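You operate a simulated robot arm through the tools that you are given. There is no shell and no other tool. Be economical: measure what you need, move in short steps, check, and stop when the job is done.

You are at the controls of a simulated two-armed robot. One attempt, no reset.

## Task
Screw the cap back on the bottle on the desk top. Then take the big core plug from the top of the cleaning bench and put it on the shelf under the cleaning bench. Then open the cupboard door, fetch the small brown carton that says "plugs" from the top of the kitting table and set it on the cupboard under the control panel, then shut the door. The order counts.
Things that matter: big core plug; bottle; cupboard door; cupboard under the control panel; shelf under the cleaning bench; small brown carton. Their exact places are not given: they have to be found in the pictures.

The check looks at the end state, three seconds after you hand in, the way a careful person would. Anything else that was tipped, shoved, dropped, spilled or broken makes it a failure. A push-on lid holds only when it is set on centred and level and pressed home; a screw cap is set on level and turned clockwise until tight.

## Robot
Two 6-joint arms with two-finger parallel grippers on one trunk, on a base that drives. Base frame: it is fixed to the floor where the robot stands at the start and does not move with it; the origin is under the middle of the robot, x ahead of it, y to its left, z up. Readings come in cm, rad, newtons and seconds.
The left shoulder is at the start at [6, 18.7, 109.7], the right one opposite. With the tool pointing down near the work surface each hand reaches from about 20 to 62 cm from the robot's upright axis, wherever it stands, measured 20 degrees to its own side. Places, roughly: big core plug [-975, 50, 75]; cupboard door [-750, -660, 40]; cupboard under the control panel [-750, -690, 10]; shelf under the cleaning bench [-980, 60, 30]; small brown carton [-975, -700, 75]. Payload 1.57 kg a hand.
Tool frame (each hand has its own): the origin (TCP) lies between the finger pads and is the grasp point; the fingertips stand 3 cm ahead of it; z points along the fingers, y is the line along which they close. The gripper opens to 11 cm. The fingers are 2.4 cm wide and 1.2 cm thick; the gripper's body (4.8 by 11.2 cm) begins 7.8 cm behind the TCP.
Orientation is told as [roll, pitch, yaw] about the base's x, y, z axes, in that order, counted from this pose: with the fingers straight down and closing along the base's y, the tool's x points along the base's -x, its y along +y and its z along -z.

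## Interface
- The arms move only by the tool jog_arm. It takes "left_plan", "right_plan" or both (then of equal length, played together; a hand with none holds still); each is a list that holds one entry, the list of rows, each a list of 7 numbers: the shift along the tool's x, y, z in mm, then the turn, a rotation vector about the tool's x, y, z in rad, then the closure in counts, from 0 (fully open) to 255 (shut). In form: [[[x, y, z, rx, ry, rz, gripper], ...]]. A call has 1 to 8 rows; each row shifts and turns the commanded pose from where the row before left it, along the tool's axes as they then stand. Rows are played at 5 a second. More than 5 cm and 0.15 rad between two rows, or a gripper value outside its range, and nothing of the call is played. Where a pose cannot be reached the arm comes as near as it can. A force on the tool above 40 N (or 10 N above the force at the start of the call, whichever is more), or a blocked arm, ends the call early, and 0.2 s more pass. Each finger travels about 15.3 cm/s and halts on what it meets, pressing with about 22 N; the grip force reading is that of the motor and also rises with nothing between the fingers. The clock runs only during rows and for 0.2 s after the last one: add rows that do not move to give the fingers time. It gives the time, the measured TCP pose, the force on the tool (base axes), the opening and the grip force at its end, in the units of the frame above (readings bear some noise), with the torque about the TCP (base axes, N m) and any sound that the robot's microphone picked up, and new pictures: "pictures" is both (left out), scene, wrist or none (wrist: the cameras of the hands that moved).
- Cameras (640 x 400 px; columns grow to the right, rows downward): "scene" is now at [1.32, 0.43, 163.34]; the picture's right is [0.06, -1.00, 0.00], its down [-0.81, -0.05, -0.58] and it looks along [0.58, 0.04, -0.82] (base axes); focal length 294 px, centre (320, 200). "left" rides on the left gripper at [7, -1.6, -14.1] in its tool frame; the picture's right is [0.23, 0.97, 0.00], its down [-0.86, 0.20, -0.48] and it looks along [-0.47, 0.11, 0.88] (tool axes); focal length 222 px, centre (320, 200). "right" rides on the right gripper at [7, 1.6, -14.1] in its tool frame; the picture's right is [-0.23, 0.97, 0.00], its down [-0.86, -0.20, -0.48] and it looks along [-0.47, -0.11, 0.88] (tool axes); focal length 222 px, centre (320, 200).
- slide_trunk(by): slides the trunk up (or, below 0, down) by that many cm; the arms and the scene camera ride with it, the base frame stays. It gives what a move gives, with no picture.
- roll_base(legs): drives the robot by 1 to 6 legs, each [ahead, left, turn to the left] in cm, cm and rad, along the robot's own axes; the way and the turn of a leg run together, so that a leg with both is an arc; at most 150 cm and 3.142 rad a leg. The arms and the cameras ride along, it lands a little off, and it stops where it bumps. It gives what a move gives, and a new picture of the scene camera.
- head_to(pan, tilt): turns the head with the scene camera to pan (to the left, within 1.501 rad either way) and tilt (down, from -0.506 to 1.204), counted from straight ahead of the robot. It gives what a move gives, and a new picture of the scene camera.
- pixel_to_xyz(camera, pixels): there is no depth. For up to 12 entries [column, row, z] of the newest picture of that camera ("zoom" is the newest enlarged one), the place [x, y] in the base frame at which the ray of that pixel passes the height z, good to about 0.2 cm. It takes no simulated time.
- zoom(camera, box): a new picture of the part [left, top, right, bottom] of that camera's present view, enlarged. It takes no simulated time.
- sign_off(): hands the job in; it is judged then, once.

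Go step by step. Measure first, check grasps and placings, and put right what went wrong. The budget is 110 turns and 260 pictures, counting those below and the enlarged ones. Unless the task says otherwise, let go and move clear before handing in, and close with one line.

The tools are called after ">>>" by a JSON object that holds its "method" and its "body". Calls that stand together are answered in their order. jog_arm: Moves the arms, as the interface text tells. Its arguments: {"type":"object","properties":{"left_plan":{"type":"array"},"right_plan":{"type":"array"},"pictures":{"type":"string","enum":["both","scene","wrist","none"]}},"required":[]} The other tools are called the same way: slide_trunk (by) slides the trunk up or down; roll_base (legs) drives the base; head_to (pan, tilt) turns the head that bears the scene camera; pixel_to_xyz (camera, pixels) gives the place at which the rays of pixels pass given heights; zoom (camera, box) takes an enlarged picture of a part of a camera's view; sign_off () hands the job in.

At the start:

```text
t: 0.0
left_eef_pos: [44.71, 14.97, 109.23]
left_tool_rot: [0.0, 0.002, 0.001]
left_contact_force: [0.5, 0.5, 0.6]
left_torque: [0.01, -0.01, -0.02]
left_grip_width: 11.01
left_grip_force: 0.1
right_eef_pos: [32.73, -23.85, 109.87]
right_tool_rot: [0.001, -0.001, -0.001]
right_contact_force: [0.1, 0.4, -0.2]
right_torque: [-0.03, 0.01, 0.03]
right_grip_width: 10.99
right_grip_force: 0.1
trunk travel left (down, up): [-72.5, 26.5]
robot x, y, heading: [-0.07, -0.01, 0.002]
head pan, tilt: [0.065, 0.953]
```

scene: 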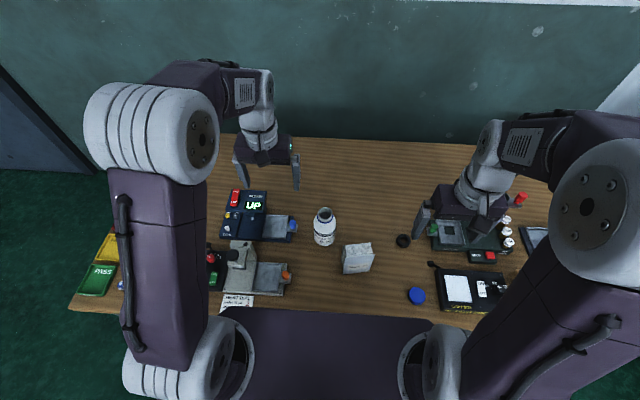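
right: 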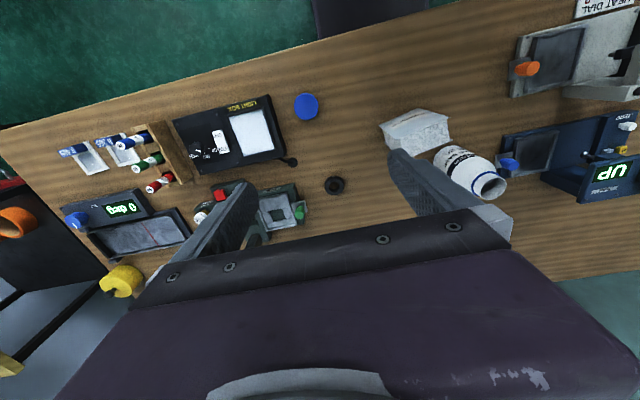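
left: 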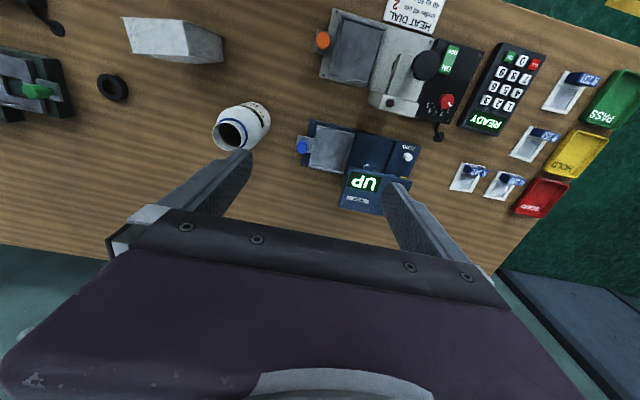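

The bottle shows at scene (325,228), open-mouthed; a blue disc at (416,295) and a black ring at (403,240) are cap candidates. I'll zoom on them and measure.

>>> {"method": "zoom", "body": {"camera": "scene", "box": [290, 190, 450, 310]}}

>>> {"method": "zoom", "body": {"camera": "right", "box": [280, 70, 520, 220]}}

>>> {"method": "pixel_to_xyz", "body": {"camera": "scene", "pixels": [[325, 243, 76], [323, 214, 86], [323, 214, 90], [416, 296, 77], [403, 240, 77], [407, 296, 77], [426, 296, 77]]}}

>>> {"method": "pixel_to_xyz", "body": {"camera": "right", "pixels": [[306, 106, 77], [306, 106, 79], [293, 106, 78], [320, 106, 78], [334, 185, 77]]}}

```text
3.33 times, centred on (370, 250) of scene
```

zoom: 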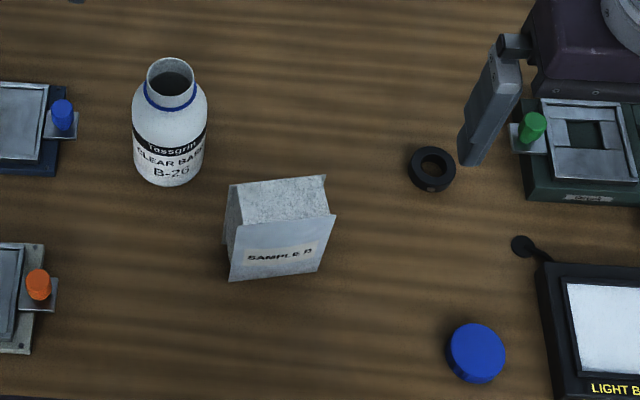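

```text
2.67 times, centred on (400, 145) of right
```

zoom: 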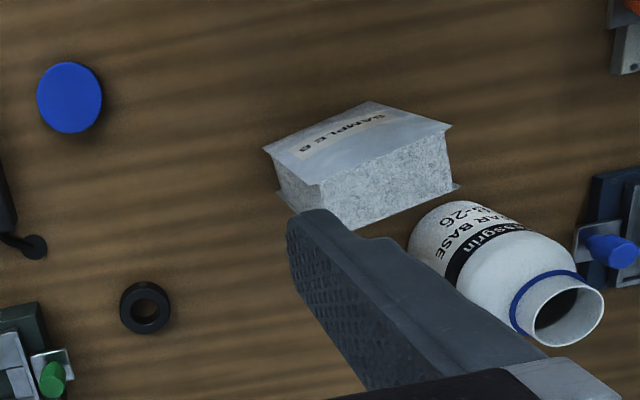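

```text
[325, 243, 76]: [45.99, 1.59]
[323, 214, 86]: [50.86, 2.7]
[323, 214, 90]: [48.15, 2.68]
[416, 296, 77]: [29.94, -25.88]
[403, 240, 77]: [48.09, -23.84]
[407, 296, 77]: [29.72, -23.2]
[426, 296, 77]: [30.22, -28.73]
```

```text
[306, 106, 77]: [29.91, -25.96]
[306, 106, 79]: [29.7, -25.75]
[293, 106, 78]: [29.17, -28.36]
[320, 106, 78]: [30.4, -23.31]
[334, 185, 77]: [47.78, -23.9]
```

The blue disc is the screw cap at about (29.9,-25.9), about 5 cm wide. Next I triangulate the bottle's mouth height.

>>> {"method": "zoom", "body": {"camera": "left", "box": [195, 85, 291, 145]}}

>>> {"method": "pixel_to_xyz", "body": {"camera": "right", "pixels": [[491.8, 189, 84], [491.8, 189, 87], [491.8, 189, 90], [491.8, 189, 93]]}}

>>> {"method": "pixel_to_xyz", "body": {"camera": "scene", "pixels": [[325.6, 213, 84], [325.6, 213, 87], [325.6, 213, 90], [325.6, 213, 93], [318.5, 213, 88], [332.5, 213, 88]]}}

>>> {"method": "pixel_to_xyz", "body": {"camera": "left", "pixels": [[232, 134, 84], [232, 134, 87], [232, 134, 90], [232, 134, 93]]}}

```text
6.67 times, centred on (243, 115) of left
```

zoom: 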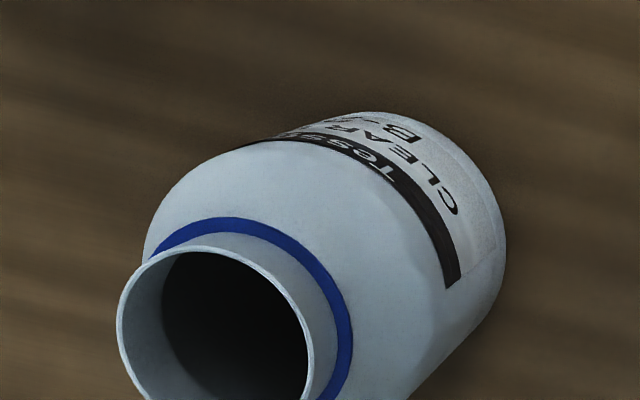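

```text
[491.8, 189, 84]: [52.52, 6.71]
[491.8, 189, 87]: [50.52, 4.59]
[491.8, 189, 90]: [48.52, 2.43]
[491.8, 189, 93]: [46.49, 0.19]
```

```text
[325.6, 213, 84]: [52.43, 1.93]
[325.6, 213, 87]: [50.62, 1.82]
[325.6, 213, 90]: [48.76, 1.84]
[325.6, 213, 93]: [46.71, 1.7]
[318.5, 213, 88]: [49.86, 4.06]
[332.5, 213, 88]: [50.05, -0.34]
```

```text
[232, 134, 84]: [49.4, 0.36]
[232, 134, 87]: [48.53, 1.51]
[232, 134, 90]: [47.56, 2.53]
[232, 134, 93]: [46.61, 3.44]
```

The mouth is near (48.3, 1.9, 90.7). I'll lower the right hand over the cap, narrowed to ~8 cm so it clears the light box.

>>> {"method": "jog_arm", "body": {"right_plan": [[[14, -10, 40, 0, 0, 0, 70], [14, -10.5, 40, 0, 0, 0, 70], [0, 0, 45, 0, 0, 0, 70], [0, 0, 45, 0, 0, 0, 70], [0, 0, 40, 0, 0, 0, 70], [0, 0, 20, 0, 0, 0, 70], [0, 0, 0, 0, 0, 0, 70]]]}}

```text
t: 1.6
left_eef_pos: [44.67, 14.89, 109.07]
left_tool_rot: [0.0, 0.001, 0.0]
left_contact_force: [-0.1, 0.6, 0.4]
left_torque: [0.0, 0.02, 0.04]
left_grip_width: 10.97
left_grip_force: 0.1
right_eef_pos: [29.78, -25.85, 86.62]
right_tool_rot: [0.0, 0.001, 0.001]
right_contact_force: [0.6, -0.9, 1.1]
right_torque: [-0.03, 0.01, 0.0]
right_grip_width: 7.98
right_grip_force: 0.0
trunk travel left (down, up): [-72.5, 26.5]
robot x, y, heading: [0.03, -0.07, 0.004]
head pan, tilt: [0.065, 0.953]
```

scene: 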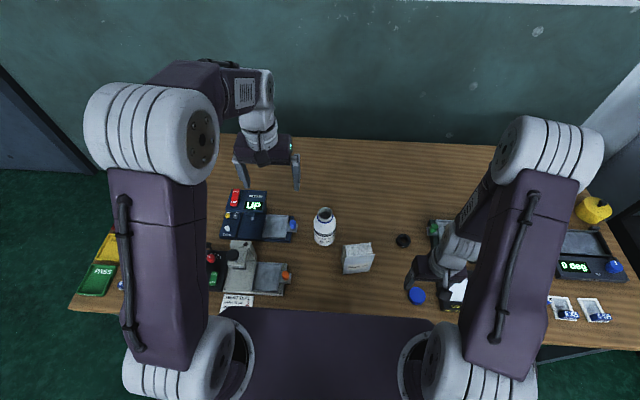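
right: 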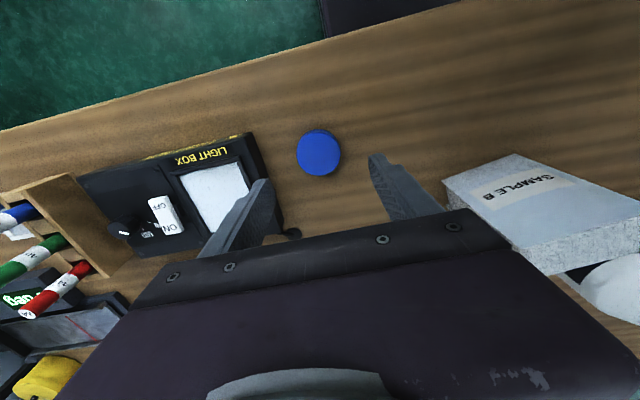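

The hand is right above the cap (320,152). I check the cap and the light box edge before going down.

>>> {"method": "pixel_to_xyz", "body": {"camera": "right", "pixels": [[319, 150, 78], [298, 152, 78], [341, 150, 78], [319, 130, 78], [319, 168, 78], [262, 160, 78], [250, 135, 78], [272, 190, 78], [319, 176, 76]]}}

>>> {"method": "zoom", "body": {"camera": "right", "box": [220, 100, 420, 225]}}

```text
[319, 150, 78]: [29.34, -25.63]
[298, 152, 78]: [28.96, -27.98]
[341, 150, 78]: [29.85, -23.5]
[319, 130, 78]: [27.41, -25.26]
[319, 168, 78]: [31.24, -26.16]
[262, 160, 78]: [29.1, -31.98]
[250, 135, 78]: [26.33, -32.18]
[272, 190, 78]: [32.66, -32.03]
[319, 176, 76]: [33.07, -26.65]
```

```text
3.20 times, centred on (320, 162) of right
```

zoom: 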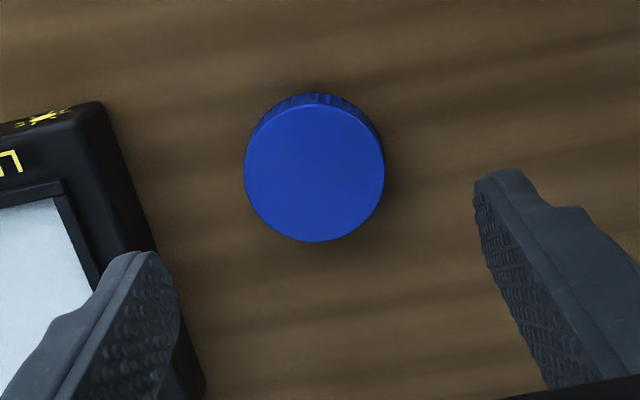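

Cap centre is (29.6,-25.7) and the light box edge is at y=-32. I narrow to 7 cm, go down and close.

>>> {"method": "jog_arm", "body": {"right_plan": [[[0, 1.5, 0, 0, 0, 0, 95], [0, 0, 35, 0, 0, 0, 95], [0, 0, 25, 0, 0, 0, 95], [0, 0, 11, 0, 0, 0, 95], [0, 0, 0, 0, 0, 0, 95], [0, 0, 0, 0, 0, 0, 255], [0, 0, 0, 0, 0, 0, 255], [0, 0, 0, 0, 0, 0, 255]]], "pictures": "wrist"}}

```text
t: 3.4
left_eef_pos: [44.75, 14.96, 109.11]
left_tool_rot: [0.001, 0.001, -0.001]
left_contact_force: [-0.3, 0.1, -0.7]
left_torque: [0.06, 0.02, -0.02]
left_grip_width: 10.98
left_grip_force: 0.0
right_eef_pos: [29.97, -25.7, 79.66]
right_tool_rot: [0.0, 0.0, -0.001]
right_contact_force: [0.0, 0.0, 0.1]
right_torque: [0.01, 0.0, -0.03]
right_grip_width: 4.59
right_grip_force: 21.3
trunk travel left (down, up): [-72.5, 26.5]
robot x, y, heading: [-0.06, -0.3, 0.0]
head pan, tilt: [0.065, 0.953]
```

right: 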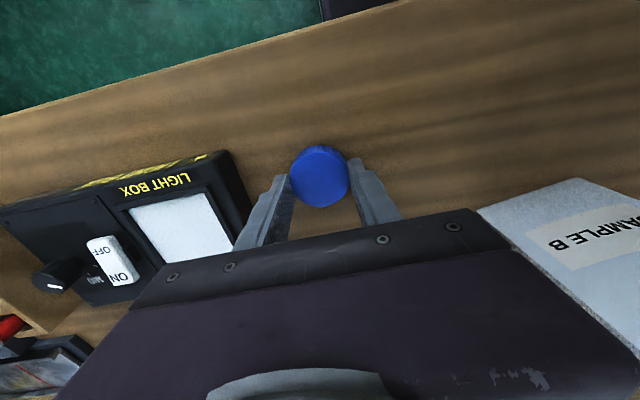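

The cap is gripped (4.6 cm). I lift it, and meanwhile turn the left hand so that it can come at the bottle from the left and hold it.

>>> {"method": "jog_arm", "body": {"left_plan": [[[0, 0, 0, 0, 0, -0.143, 50], [0, 0, 0, 0, 0, -0.143, 50], [0, 0, 0, 0, 0, -0.143, 50], [0, 0, 0, 0, 0, -0.143, 50], [0, 0, 0, 0, 0, -0.143, 50], [0, 0, 0, 0, 0, -0.143, 50], [0, 0, 0, 0, 0, -0.143, 50], [0, 0, 0, 0, 0, -0.143, 50]]], "right_plan": [[[0, 0, -30, 0, 0, 0, 255], [0, 0, -40, 0, 0, 0, 255], [0, 0, -40, 0, 0, 0, 255], [0, 0, -40, 0, 0, 0, 255], [0, 0, -40, 0, 0, 0, 255], [0, 0, -10, 0, 0, 0, 255], [0, 0, 0, 0, 0, 0, 255], [0, 0, 0, 0, 0, 0, 255]]], "pictures": "none"}}

>>> {"method": "jog_arm", "body": {"left_plan": [[[0, 0, 0, 0, 0, -0.143, 50], [0, 0, 0, 0, 0, -0.143, 50], [0, 0, 0, 0, 0, -0.141, 50], [0, 0, 0, 0, 0.145, 0, 50], [0, 0, 0, 0, 0.145, 0, 50], [0, 0, 0, 0, 0.145, 0, 50], [0, 0, 0, 0, 0.145, 0, 50], [0, 0, 0, 0, 0.145, 0, 50]]]}}

```text
t: 5.2
left_eef_pos: [44.72, 15.02, 109.02]
left_tool_rot: [0.0, 0.0, 1.149]
left_contact_force: [0.1, 0.2, -0.9]
left_torque: [0.01, 0.0, 0.01]
left_grip_width: 8.86
left_grip_force: 0.1
right_eef_pos: [29.89, -25.74, 99.74]
right_tool_rot: [0.002, -0.001, 0.001]
right_contact_force: [0.6, 0.0, 0.2]
right_torque: [-0.05, -0.04, 0.0]
right_grip_width: 4.57
right_grip_force: 21.4
trunk travel left (down, up): [-72.5, 26.5]
robot x, y, heading: [-0.4, -0.06, -0.003]
head pan, tilt: [0.065, 0.953]
```

```text
t: 7.0
left_eef_pos: [44.77, 14.95, 109.15]
left_tool_rot: [-0.001, 0.729, 1.57]
left_contact_force: [-0.3, 1.1, -0.5]
left_torque: [-0.01, 0.03, -0.01]
left_grip_width: 8.83
left_grip_force: 0.1
right_eef_pos: [29.95, -25.73, 99.8]
right_tool_rot: [0.001, -0.001, -0.001]
right_contact_force: [1.7, 0.5, 0.0]
right_torque: [0.02, -0.01, -0.02]
right_grip_width: 4.6
right_grip_force: 22.3
trunk travel left (down, up): [-72.5, 26.5]
robot x, y, heading: [0.16, -0.19, 0.001]
head pan, tilt: [0.065, 0.953]
```

scene: 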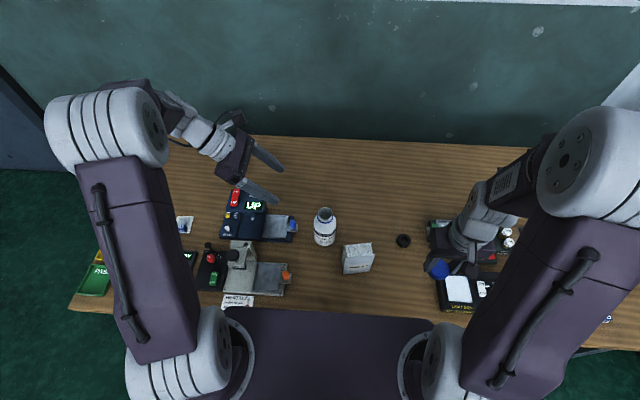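
left: 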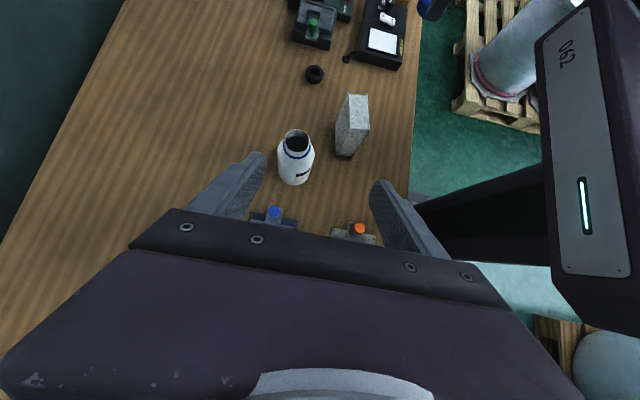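

The left hand now tilts toward the bottle, which shows at left (296,160). I measure the bottle's axis again from the two views.

>>> {"method": "pixel_to_xyz", "body": {"camera": "left", "pixels": [[297, 140, 89], [297, 140, 90], [297, 140, 91], [277, 170, 80], [312, 170, 80], [294, 184, 76], [337, 155, 76], [370, 130, 80]]}}

>>> {"method": "zoom", "body": {"camera": "left", "box": [248, 110, 376, 190]}}

>>> {"method": "zoom", "body": {"camera": "scene", "box": [280, 190, 376, 250]}}

```text
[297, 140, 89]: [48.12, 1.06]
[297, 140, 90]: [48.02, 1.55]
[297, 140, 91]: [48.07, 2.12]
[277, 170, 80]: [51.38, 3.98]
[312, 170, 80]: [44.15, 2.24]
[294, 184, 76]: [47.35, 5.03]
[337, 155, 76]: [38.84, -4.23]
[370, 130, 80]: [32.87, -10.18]
```

```text
5.00 times, centred on (312, 150) of left
```

zoom: 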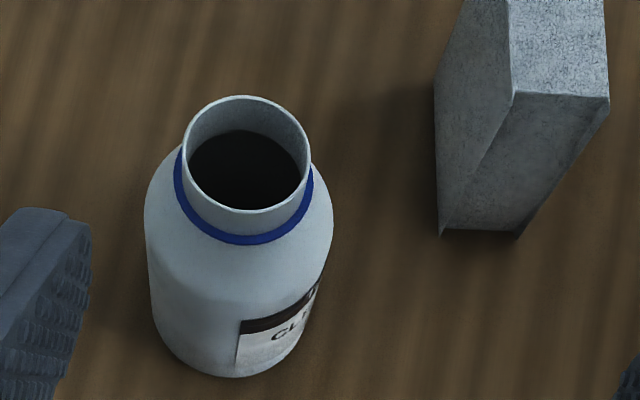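

```text
6.67 times, centred on (328, 220) of scene
```

zoom: 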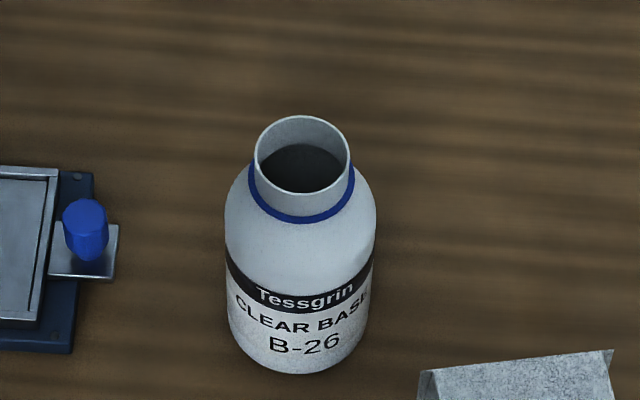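

Mouth centre (48.2,1.9,90.7), body about 7 cm wide. I tilt the left hand a bit more and bring it to 10 cm short of the bottle.

>>> {"method": "jog_arm", "body": {"left_plan": [[[0, 0, 0, 0, 0.15, 0, 25], [0, 0, 0, 0, 0.15, 0, 25], [-34, -7, 28.6, 0, 0, 0, 25], [-34, -7, 28.6, 0, 0, 0, 25], [-34, -7, 28.6, 0, 0, 0, 25], [-34, -7, 28.6, 0, 0, 0, 25], [-34, -7, 28.6, 0, 0, 0, 25], [0, 0, 0, 0, 0, 0, 25]]]}}

```text
t: 8.8
left_eef_pos: [48.14, 11.46, 87.26]
left_tool_rot: [-0.002, 1.025, 1.568]
left_contact_force: [0.4, -0.1, 0.1]
left_torque: [0.01, -0.05, 0.03]
left_grip_width: 9.95
left_grip_force: 0.1
right_eef_pos: [29.86, -25.67, 99.87]
right_tool_rot: [-0.002, -0.001, -0.001]
right_contact_force: [0.1, 0.1, -0.7]
right_torque: [0.02, 0.01, 0.04]
right_grip_width: 4.56
right_grip_force: 22.1
trunk travel left (down, up): [-72.5, 26.5]
robot x, y, heading: [-0.19, -0.12, -0.002]
head pan, tilt: [0.065, 0.953]
```

scene: 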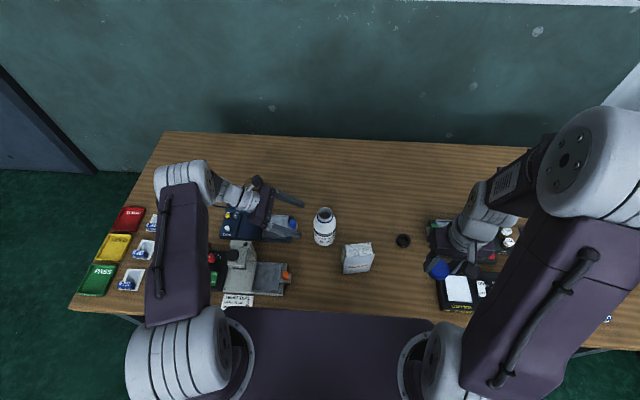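
left: 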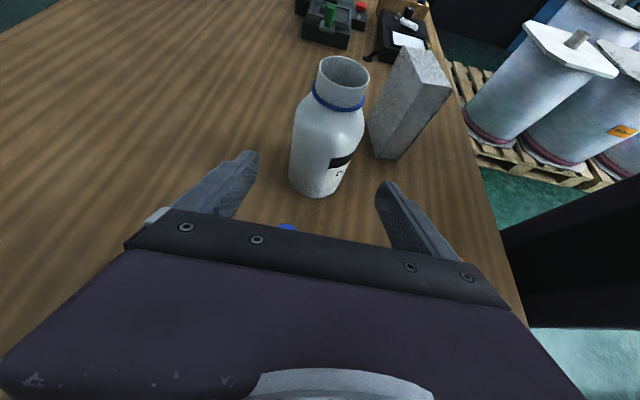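

The bottle is between the open fingers and the way looks clear. I advance along the fingers and watch the force.

>>> {"method": "jog_arm", "body": {"left_plan": [[[0, 0, 30, 0, 0, 0, 25], [0, 0, 30, 0, 0, 0, 25], [0, 0, 30, 0, 0, 0, 25], [0, 0, 0, 0, 0, 0, 25]]]}}

```text
t: 9.8
left_eef_pos: [47.97, 3.95, 82.52]
left_tool_rot: [0.0, 1.024, 1.57]
left_contact_force: [-0.1, 0.9, -0.1]
left_torque: [-0.02, 0.02, 0.01]
left_grip_width: 9.9
left_grip_force: 0.0
right_eef_pos: [29.9, -25.67, 99.81]
right_tool_rot: [0.0, 0.0, 0.0]
right_contact_force: [-0.2, 0.3, -0.2]
right_torque: [0.02, 0.0, -0.02]
right_grip_width: 4.59
right_grip_force: 21.8
trunk travel left (down, up): [-72.5, 26.5]
robot x, y, heading: [-0.38, -0.04, 0.006]
head pan, tilt: [0.065, 0.953]
```

scene: 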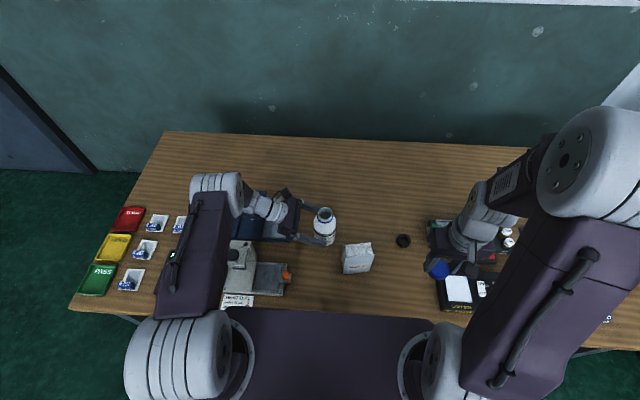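
left: 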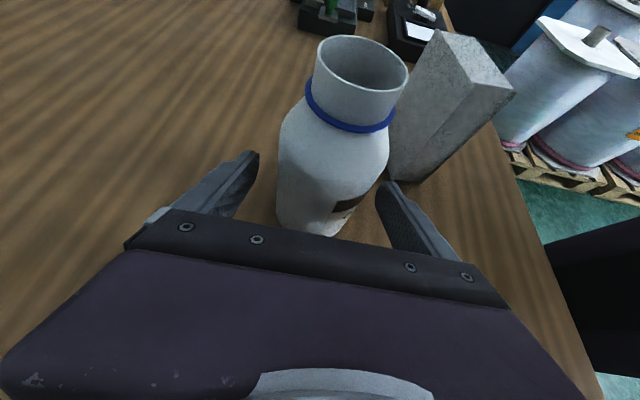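

Still clear; the fingertips are near the bottle's axis. I advance 12 mm more and close.

>>> {"method": "jog_arm", "body": {"left_plan": [[[0, 0, 12, 0, 0, 0, 25], [0, 0, 0, 0, 0, 0, 25], [0, 0, 0, 0, 0, 0, 70], [0, 0, 0, 0, 0, 0, 255], [0, 0, 0, 0, 0, 0, 255], [0, 0, 0, 0, 0, 0, 255]]]}}

```text
t: 11.2
left_eef_pos: [48.15, 2.88, 81.84]
left_tool_rot: [0.001, 1.025, 1.57]
left_contact_force: [-1.7, -0.6, -0.6]
left_torque: [-0.07, 0.11, -0.05]
left_grip_width: 6.88
left_grip_force: 22.1
right_eef_pos: [29.91, -25.61, 99.9]
right_tool_rot: [0.001, 0.001, 0.0]
right_contact_force: [-1.5, 0.4, -0.7]
right_torque: [0.02, -0.03, 0.0]
right_grip_width: 4.55
right_grip_force: 22.0
trunk travel left (down, up): [-72.5, 26.5]
robot x, y, heading: [0.08, 0.36, -0.0]
head pan, tilt: [0.065, 0.953]
```

scene: 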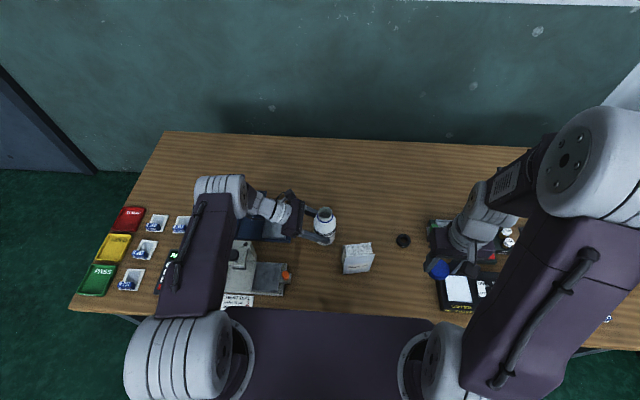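
left: 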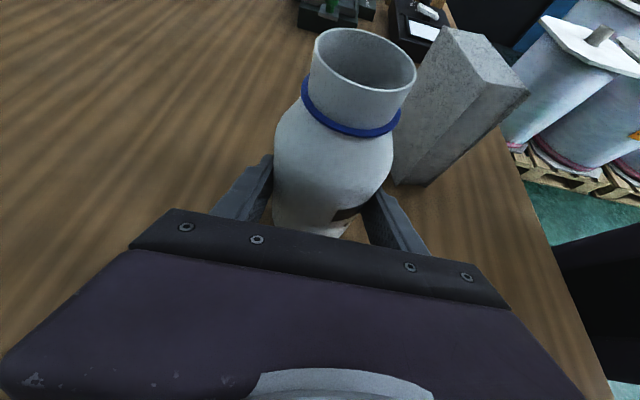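

Bottle held at 6.9 cm. Now I measure the mouth again and the cap's place in the right fingers.

>>> {"method": "zoom", "body": {"camera": "scene", "box": [280, 190, 376, 250]}}

>>> {"method": "zoom", "body": {"camera": "left", "box": [280, 10, 440, 110]}}

>>> {"method": "zoom", "body": {"camera": "right", "box": [240, 130, 400, 230]}}

```text
6.67 times, centred on (328, 220) of scene
```

zoom: 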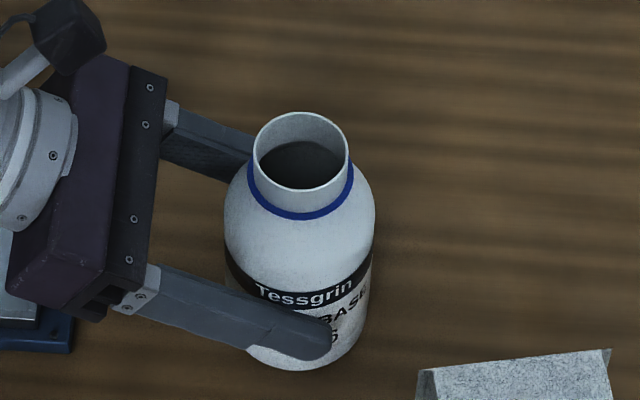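

```text
4.00 times, centred on (360, 60) of left
```

zoom: 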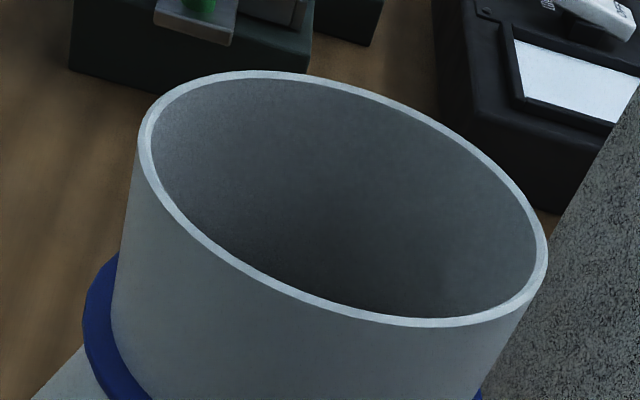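

```text
4.00 times, centred on (320, 180) of right
```

zoom: 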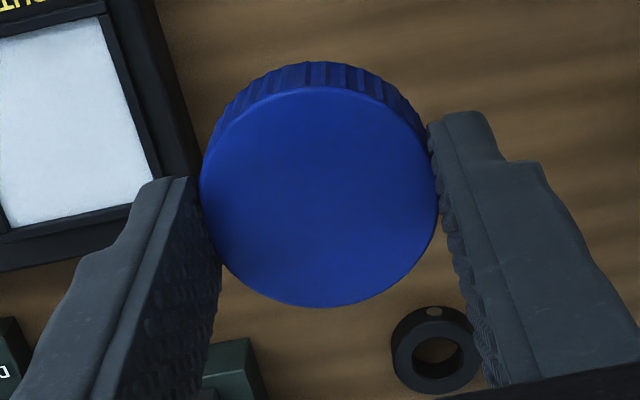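

Cap centre sits ~0.33 cm along tool x from the TCP. I now intersect the mouth rays.

>>> {"method": "pixel_to_xyz", "body": {"camera": "scene", "pixels": [[325.15, 212.5, 90], [325.15, 212.5, 91], [325.15, 212.5, 92]]}}

>>> {"method": "pixel_to_xyz", "body": {"camera": "left", "pixels": [[365.6, 59.75, 90], [365.6, 59.75, 91], [365.6, 59.75, 92]]}}

>>> {"method": "pixel_to_xyz", "body": {"camera": "right", "pixels": [[320, 179.3, 98.0], [320, 179.3, 98.3]]}}

```text
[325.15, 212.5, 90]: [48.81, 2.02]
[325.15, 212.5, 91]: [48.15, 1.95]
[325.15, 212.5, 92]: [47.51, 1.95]
```

```text
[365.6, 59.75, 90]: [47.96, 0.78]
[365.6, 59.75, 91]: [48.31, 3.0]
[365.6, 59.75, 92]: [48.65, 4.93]
```

```text
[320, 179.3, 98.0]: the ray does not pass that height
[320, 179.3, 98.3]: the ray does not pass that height
```

Mouth centre (48.25,1.95,90.6). I carry the cap over it at z≈101.

>>> {"method": "jog_arm", "body": {"right_plan": [[[-23.3, 34.4, -1.5, 0, 0, 0, 255], [-23.3, 34.4, -1.5, 0, 0, 0, 255], [-23.3, 34.4, -1.5, 0, 0, 0, 255], [-23.3, 34.4, -1.5, 0, 0, 0, 255], [-23.3, 34.4, -1.5, 0, 0, 0, 255], [-23.3, 34.4, -1.5, 0, 0, 0, 255], [-23.3, 34.4, -1.5, 0, 0, 0, 255], [-23.3, 34.4, -1.5, 0, 0, 0, 255]]], "pictures": "none"}}

>>> {"method": "jog_arm", "body": {"right_plan": [[[0, 0, 0, 0, 0, -0.15, 255], [0, 0, 0, 0, 0, -0.15, 255], [0, 0, 0, 0, 0, -0.15, 255], [0, 0, 0, 0, 0, -0.15, 255], [0, 0, 0, 0, 0, -0.15, 255], [0, 0, 0, 0, 0, -0.15, 255], [0, 0, 0, 0, 0, -0.15, 255], [0, 0, 0, 0, 0, -0.15, 255]]]}}

```text
t: 13.0
left_eef_pos: [48.15, 3.02, 81.87]
left_tool_rot: [-0.001, 1.027, 1.57]
left_contact_force: [-0.2, -0.1, 1.4]
left_torque: [0.1, -0.03, -0.02]
left_grip_width: 6.85
left_grip_force: 21.9
right_eef_pos: [48.76, 1.81, 101.04]
right_tool_rot: [-0.001, 0.001, 0.0]
right_contact_force: [-0.2, 0.4, -0.1]
right_torque: [0.0, 0.04, -0.01]
right_grip_width: 4.57
right_grip_force: 22.0
trunk travel left (down, up): [-72.5, 26.5]
robot x, y, heading: [-0.16, 0.2, 0.004]
head pan, tilt: [0.065, 0.953]
```

```text
t: 14.8
left_eef_pos: [48.16, 3.01, 81.9]
left_tool_rot: [0.0, 1.025, 1.572]
left_contact_force: [1.5, 0.1, 0.2]
left_torque: [-0.01, 0.02, -0.01]
left_grip_width: 6.85
left_grip_force: 22.0
right_eef_pos: [48.61, 1.71, 100.87]
right_tool_rot: [-0.001, -0.001, 1.202]
right_contact_force: [-0.2, 0.2, -0.7]
right_torque: [-0.03, -0.01, 0.02]
right_grip_width: 4.56
right_grip_force: 22.1
trunk travel left (down, up): [-72.5, 26.5]
robot x, y, heading: [-0.13, 0.1, 0.002]
head pan, tilt: [0.065, 0.953]
```

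scene: 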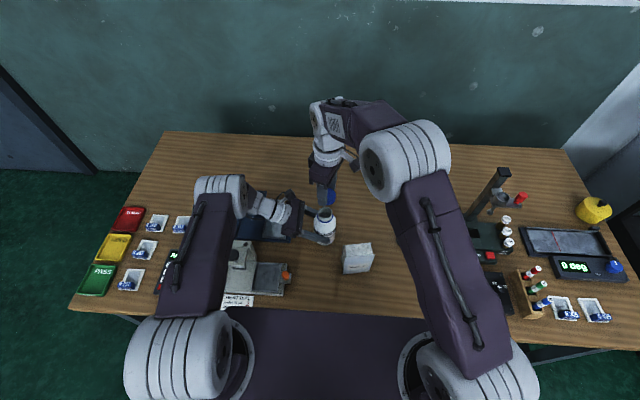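
right: 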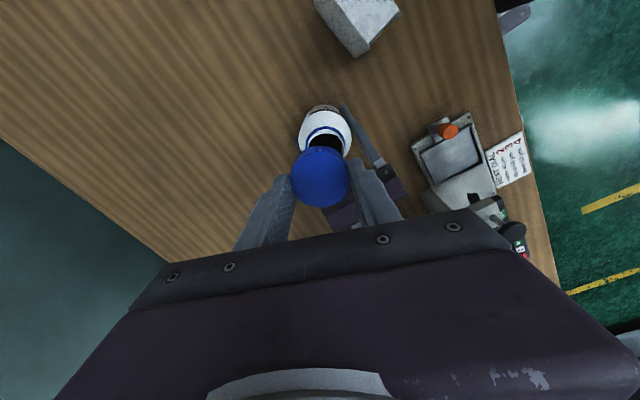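

Yaw follows as meant. I wind back 0.6 rad more and correct the offset, then check alignment.

>>> {"method": "jog_arm", "body": {"right_plan": [[[0, 0, 0, 0, 0, -0.15, 255], [0, 0, 0, 0, 0, -0.15, 255], [0, 0, 0, 0, 0, -0.15, 255], [0, 0, 0, 0, 0, -0.15, 255], [-5.8, 3, 0, 0, 0, 0, 255], [0, 0, 30, 0, 0, 0, 255], [0, 0, 0, 0, 0, 0, 255]]]}}

>>> {"method": "zoom", "body": {"camera": "scene", "box": [280, 170, 376, 230]}}

>>> {"method": "zoom", "body": {"camera": "left", "box": [280, 0, 440, 100]}}

```text
t: 16.4
left_eef_pos: [48.15, 3.04, 81.8]
left_tool_rot: [0.001, 1.023, 1.571]
left_contact_force: [-1.0, 0.2, 0.7]
left_torque: [-0.04, 0.04, 0.03]
left_grip_width: 6.84
left_grip_force: 21.8
right_eef_pos: [48.28, 2.18, 97.88]
right_tool_rot: [0.0, -0.001, 1.8]
right_contact_force: [0.5, -0.3, 0.7]
right_torque: [-0.03, 0.02, 0.02]
right_grip_width: 4.59
right_grip_force: 21.6
trunk travel left (down, up): [-72.5, 26.5]
robot x, y, heading: [-0.18, 0.11, 0.006]
head pan, tilt: [0.065, 0.953]
```

scene: 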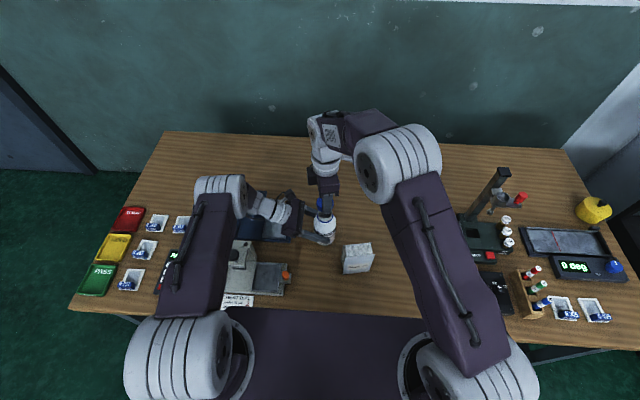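
right: 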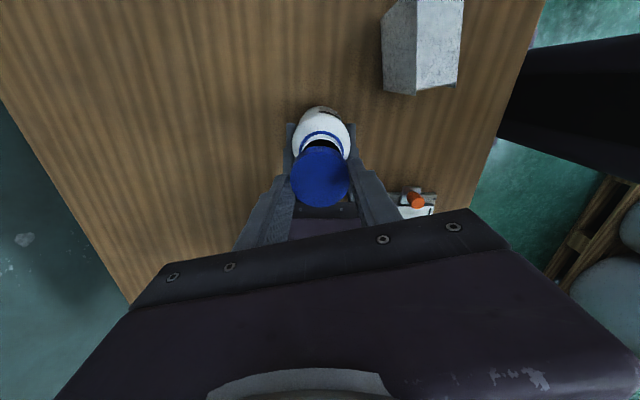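

```text
6.67 times, centred on (328, 200) of scene
```

zoom: 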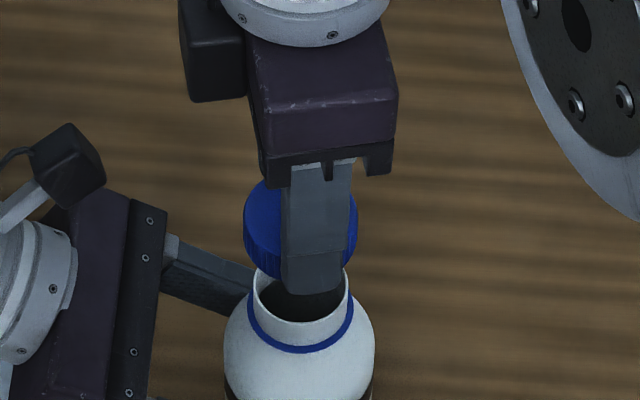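

```text
4.00 times, centred on (360, 50) of left
```

zoom: 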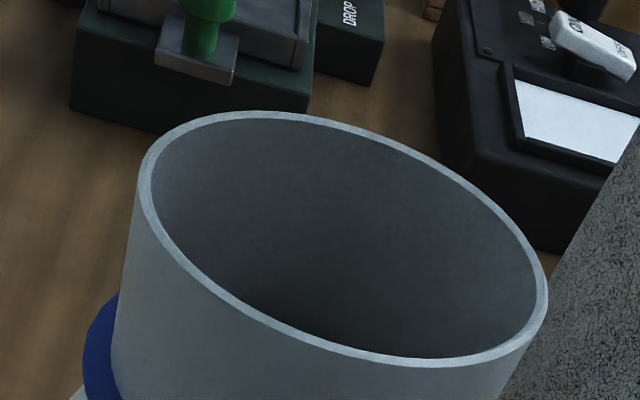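

Cap and mouth line up sideways (both at zoom column ~301). I lower the cap toward the mouth and feel for contact.

>>> {"method": "jog_arm", "body": {"right_plan": [[[0, 0, 15, 0, 0, 0, 255], [0, 0, 13, 0, 0, 0, 255], [0, 0, 3, 0, 0, 0, 255], [0, 0, 3, 0, 0, 0, 255], [0, 0, 3, 0, 0, 0, 255], [0, 0, 0, 0, 0, 0, 255]]]}}

>>> {"method": "zoom", "body": {"camera": "scene", "box": [280, 170, 376, 230]}}

>>> {"method": "zoom", "body": {"camera": "left", "box": [280, 0, 440, 100]}}

```text
t: 17.8
left_eef_pos: [48.12, 3.0, 81.92]
left_tool_rot: [-0.001, 1.024, 1.573]
left_contact_force: [4.3, -1.7, -5.1]
left_torque: [-0.1, -0.15, 0.21]
left_grip_width: 6.82
left_grip_force: 22.2
right_eef_pos: [48.39, 2.17, 94.29]
right_tool_rot: [-0.001, -0.001, 1.798]
right_contact_force: [-0.6, -0.5, 19.9]
right_torque: [-0.25, 0.29, -0.01]
right_grip_width: 4.58
right_grip_force: 22.2
trunk travel left (down, up): [-72.5, 26.5]
robot x, y, heading: [-0.26, 0.19, -0.002]
head pan, tilt: [0.065, 0.953]
```

scene: 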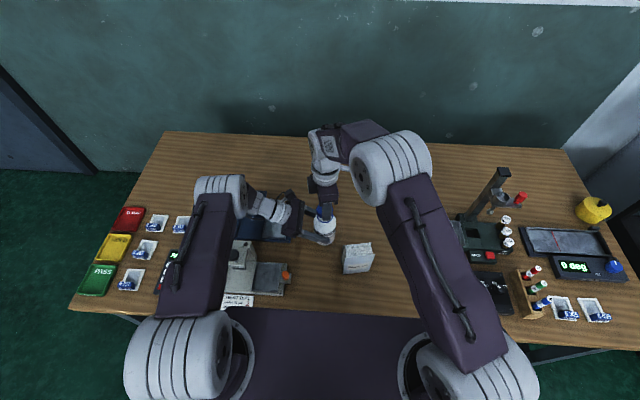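
right: 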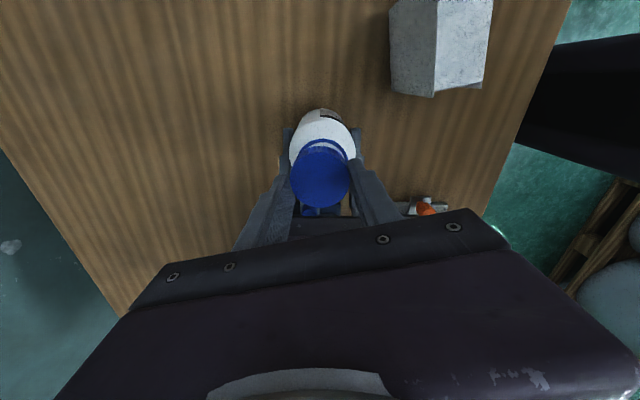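

```text
6.67 times, centred on (328, 200) of scene
```

zoom: 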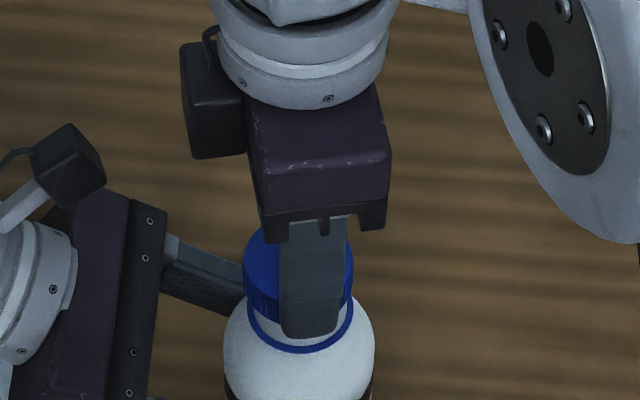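

```text
4.00 times, centred on (360, 50) of left
```

zoom: 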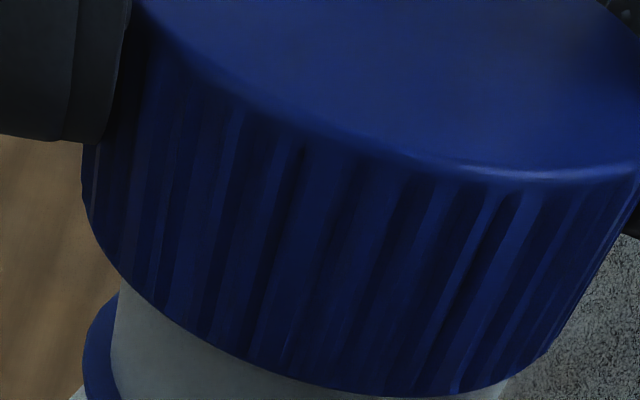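

Contact at ~20 N, and the torque says the cap touches on its -x,-y side, so it sits a bit too far toward +x. I lift 4 mm, shift 2 mm to -x and press lightly again.

>>> {"method": "jog_arm", "body": {"right_plan": [[[0, 0, -8, 0, 0, 0, 255], [0, 2, 0, 0, 0, 0, 255], [0, 0, 0, 0, 0, 0, 255], [0, 0, 4, 0, 0, 0, 255], [0, 0, 2, 0, 0, 0, 255], [0, 0, 1, 0, 0, 0, 255], [0, 0, 0, 0, 0, 0, 255]]], "pictures": "none"}}

```text
t: 19.4
left_eef_pos: [48.05, 2.98, 81.96]
left_tool_rot: [0.004, 1.026, 1.571]
left_contact_force: [-1.5, 0.0, 0.0]
left_torque: [-0.01, 0.04, 0.0]
left_grip_width: 6.86
left_grip_force: 21.3
right_eef_pos: [47.98, 2.1, 94.13]
right_tool_rot: [0.002, 0.0, 1.8]
right_contact_force: [0.5, 0.7, -0.8]
right_torque: [0.0, 0.0, 0.01]
right_grip_width: 4.57
right_grip_force: 22.0
trunk travel left (down, up): [-72.5, 26.5]
robot x, y, heading: [0.3, -0.25, 0.003]
head pan, tilt: [0.065, 0.953]
```

No force now at z=94.13, lower than the earlier contact, so it's slipping on. I lower further in small steps.

>>> {"method": "jog_arm", "body": {"right_plan": [[[0, 0, 2, 0, 0, 0, 255], [0, 0, 2, 0, 0, 0, 255], [0, 0, 2, 0, 0, 0, 255], [0, 0, 0, 0, 0, 0, 255]]], "pictures": "none"}}

>>> {"method": "zoom", "body": {"camera": "left", "box": [240, 0, 480, 150]}}

>>> {"method": "zoom", "body": {"camera": "scene", "box": [280, 170, 376, 230]}}

```text
t: 20.4
left_eef_pos: [48.13, 3.04, 81.83]
left_tool_rot: [-0.001, 1.024, 1.57]
left_contact_force: [-2.0, 3.8, 0.3]
left_torque: [-0.21, 0.02, -0.01]
left_grip_width: 6.86
left_grip_force: 22.3
right_eef_pos: [48.09, 2.31, 93.56]
right_tool_rot: [0.001, -0.001, 1.799]
right_contact_force: [1.0, -3.8, 1.2]
right_torque: [-0.17, -0.03, 0.05]
right_grip_width: 4.56
right_grip_force: 22.1
trunk travel left (down, up): [-72.5, 26.5]
robot x, y, heading: [0.31, 0.17, 0.0]
head pan, tilt: [0.065, 0.953]
```

```text
2.67 times, centred on (360, 75) of left
```

zoom: 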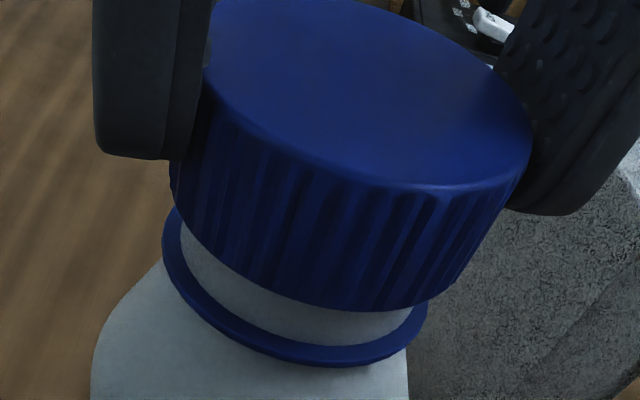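

```text
6.67 times, centred on (328, 200) of scene
```

zoom: 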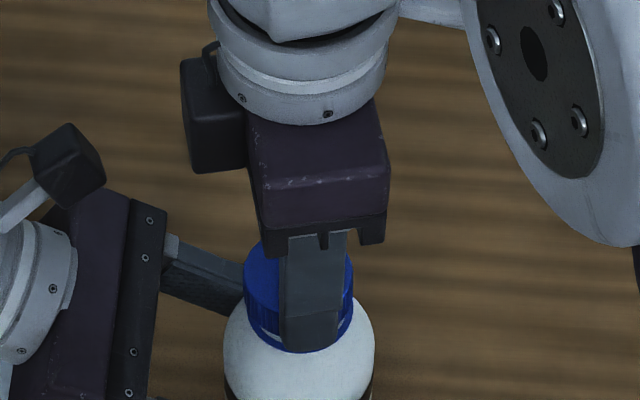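

The cap is over the neck and level, with a small sideways force of -3.8 N in y. I ease 1 mm to -y and lower until it rests on the thread.

>>> {"method": "jog_arm", "body": {"right_plan": [[[1, 0, 1, 0, 0, 0, 255], [0, 0, 2, 0, 0, 0, 255], [0, 0, 2, 0, 0, 0, 255], [0, 0, 0, 0, 0, 0, 255]]], "pictures": "none"}}

```text
t: 21.4
left_eef_pos: [48.19, 2.99, 81.84]
left_tool_rot: [-0.002, 1.024, 1.568]
left_contact_force: [-0.8, 2.0, 0.9]
left_torque: [0.07, 0.06, 0.03]
left_grip_width: 6.85
left_grip_force: 21.9
right_eef_pos: [48.08, 2.1, 93.31]
right_tool_rot: [-0.002, 0.0, 1.8]
right_contact_force: [0.7, -1.5, 5.4]
right_torque: [0.0, -0.13, 0.01]
right_grip_width: 4.57
right_grip_force: 22.5
trunk travel left (down, up): [-72.5, 26.5]
robot x, y, heading: [-0.04, 0.04, 0.003]
head pan, tilt: [0.065, 0.953]
```

It rests on the thread with ~5 N. I turn clockwise 1.2 rad about the cap's axis.

>>> {"method": "jog_arm", "body": {"right_plan": [[[0, -0.49, 0.3, 0, 0, 0.15, 255], [0, -0.49, 0.1, 0, 0, 0.15, 255], [0, -0.49, 0.1, 0, 0, 0.15, 255], [0, -0.49, 0.1, 0, 0, 0.15, 255], [0, -0.49, 0.1, 0, 0, 0.15, 255], [0, -0.49, 0.1, 0, 0, 0.15, 255], [0, -0.49, 0.1, 0, 0, 0.15, 255], [0, -0.49, 0.1, 0, 0, 0.15, 255]]], "pictures": "none"}}

```text
t: 23.2
left_eef_pos: [48.16, 2.96, 81.9]
left_tool_rot: [-0.001, 1.025, 1.57]
left_contact_force: [14.8, -6.9, -5.2]
left_torque: [0.37, 1.02, 0.1]
left_grip_width: 6.87
left_grip_force: 22.2
right_eef_pos: [48.34, 1.97, 93.07]
right_tool_rot: [0.002, 0.0, 0.596]
right_contact_force: [-16.2, 7.2, 11.4]
right_torque: [0.41, 0.79, 0.03]
right_grip_width: 4.54
right_grip_force: 22.1
trunk travel left (down, up): [-72.5, 26.5]
robot x, y, heading: [-0.09, -0.05, -0.002]
head pan, tilt: [0.065, 0.953]
```

Sideways force has grown to 16 N, so the turning axis is off. I let go of the cap, look at it, and will grip it again centred.

>>> {"method": "jog_arm", "body": {"right_plan": [[[0, 0, 0, 0, 0, 0, 100], [0, 0, 0, 0, 0, 0, 100], [0, 0, 0, 0, 0, 0, 100]]]}}

>>> {"method": "zoom", "body": {"camera": "left", "box": [240, 0, 480, 150]}}

>>> {"method": "zoom", "body": {"camera": "right", "box": [240, 130, 400, 230]}}

>>> {"method": "zoom", "body": {"camera": "scene", "box": [280, 170, 376, 230]}}

```text
t: 24.0
left_eef_pos: [48.06, 2.99, 81.84]
left_tool_rot: [0.0, 1.026, 1.571]
left_contact_force: [-1.9, -1.3, 3.0]
left_torque: [-0.14, -0.07, -0.11]
left_grip_width: 6.87
left_grip_force: 21.6
right_eef_pos: [48.41, 1.99, 93.14]
right_tool_rot: [0.001, 0.0, 0.599]
right_contact_force: [-0.4, 0.3, -1.0]
right_torque: [-0.02, 0.0, 0.0]
right_grip_width: 6.69
right_grip_force: 0.1
trunk travel left (down, up): [-72.5, 26.5]
robot x, y, heading: [-0.04, 0.51, -0.003]
head pan, tilt: [0.065, 0.953]
```

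scene: 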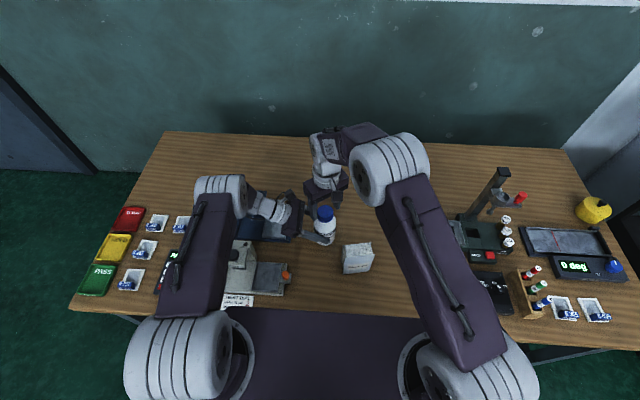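
right: 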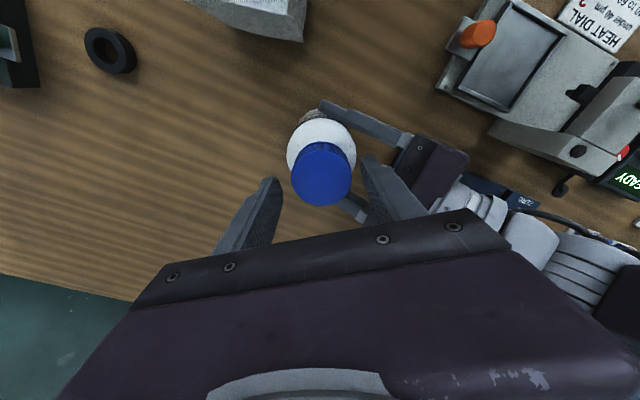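

```text
2.67 times, centred on (360, 75) of left
```

zoom: 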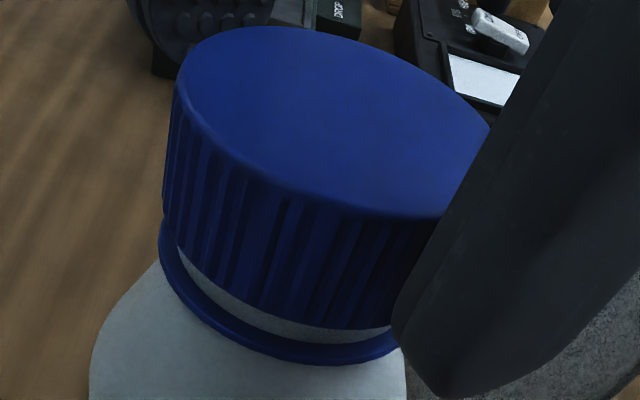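

```text
4.00 times, centred on (320, 180) of right
```

zoom: 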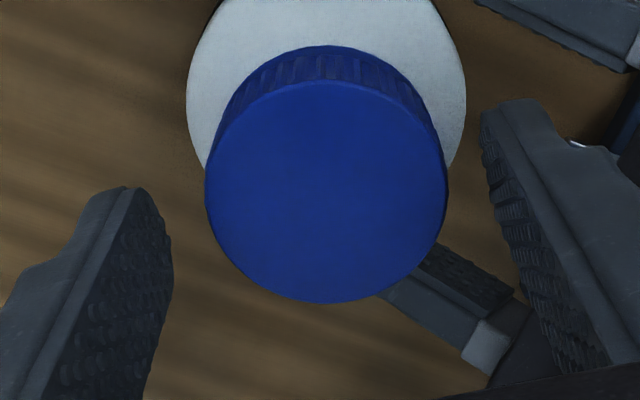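

```text
6.67 times, centred on (328, 200) of scene
```

zoom: 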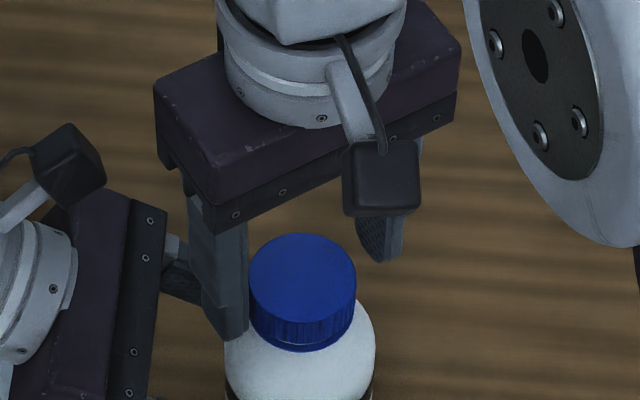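

The cap is on level and has gone down a bit. I get its centre from the right view.

>>> {"method": "pixel_to_xyz", "body": {"camera": "right", "pixels": [[321.3, 177.9, 91.0], [321.3, 177.9, 91.4], [321.3, 177.9, 91.8]]}}

>>> {"method": "pixel_to_xyz", "body": {"camera": "scene", "pixels": [[325.3, 211.3, 91.0], [325.3, 211.3, 91.4], [325.3, 211.3, 91.8]]}}

```text
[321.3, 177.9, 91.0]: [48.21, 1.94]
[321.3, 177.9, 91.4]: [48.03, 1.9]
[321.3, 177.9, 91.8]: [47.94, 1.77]
```

```text
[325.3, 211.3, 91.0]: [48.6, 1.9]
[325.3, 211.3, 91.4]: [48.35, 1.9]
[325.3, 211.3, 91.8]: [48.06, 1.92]
```

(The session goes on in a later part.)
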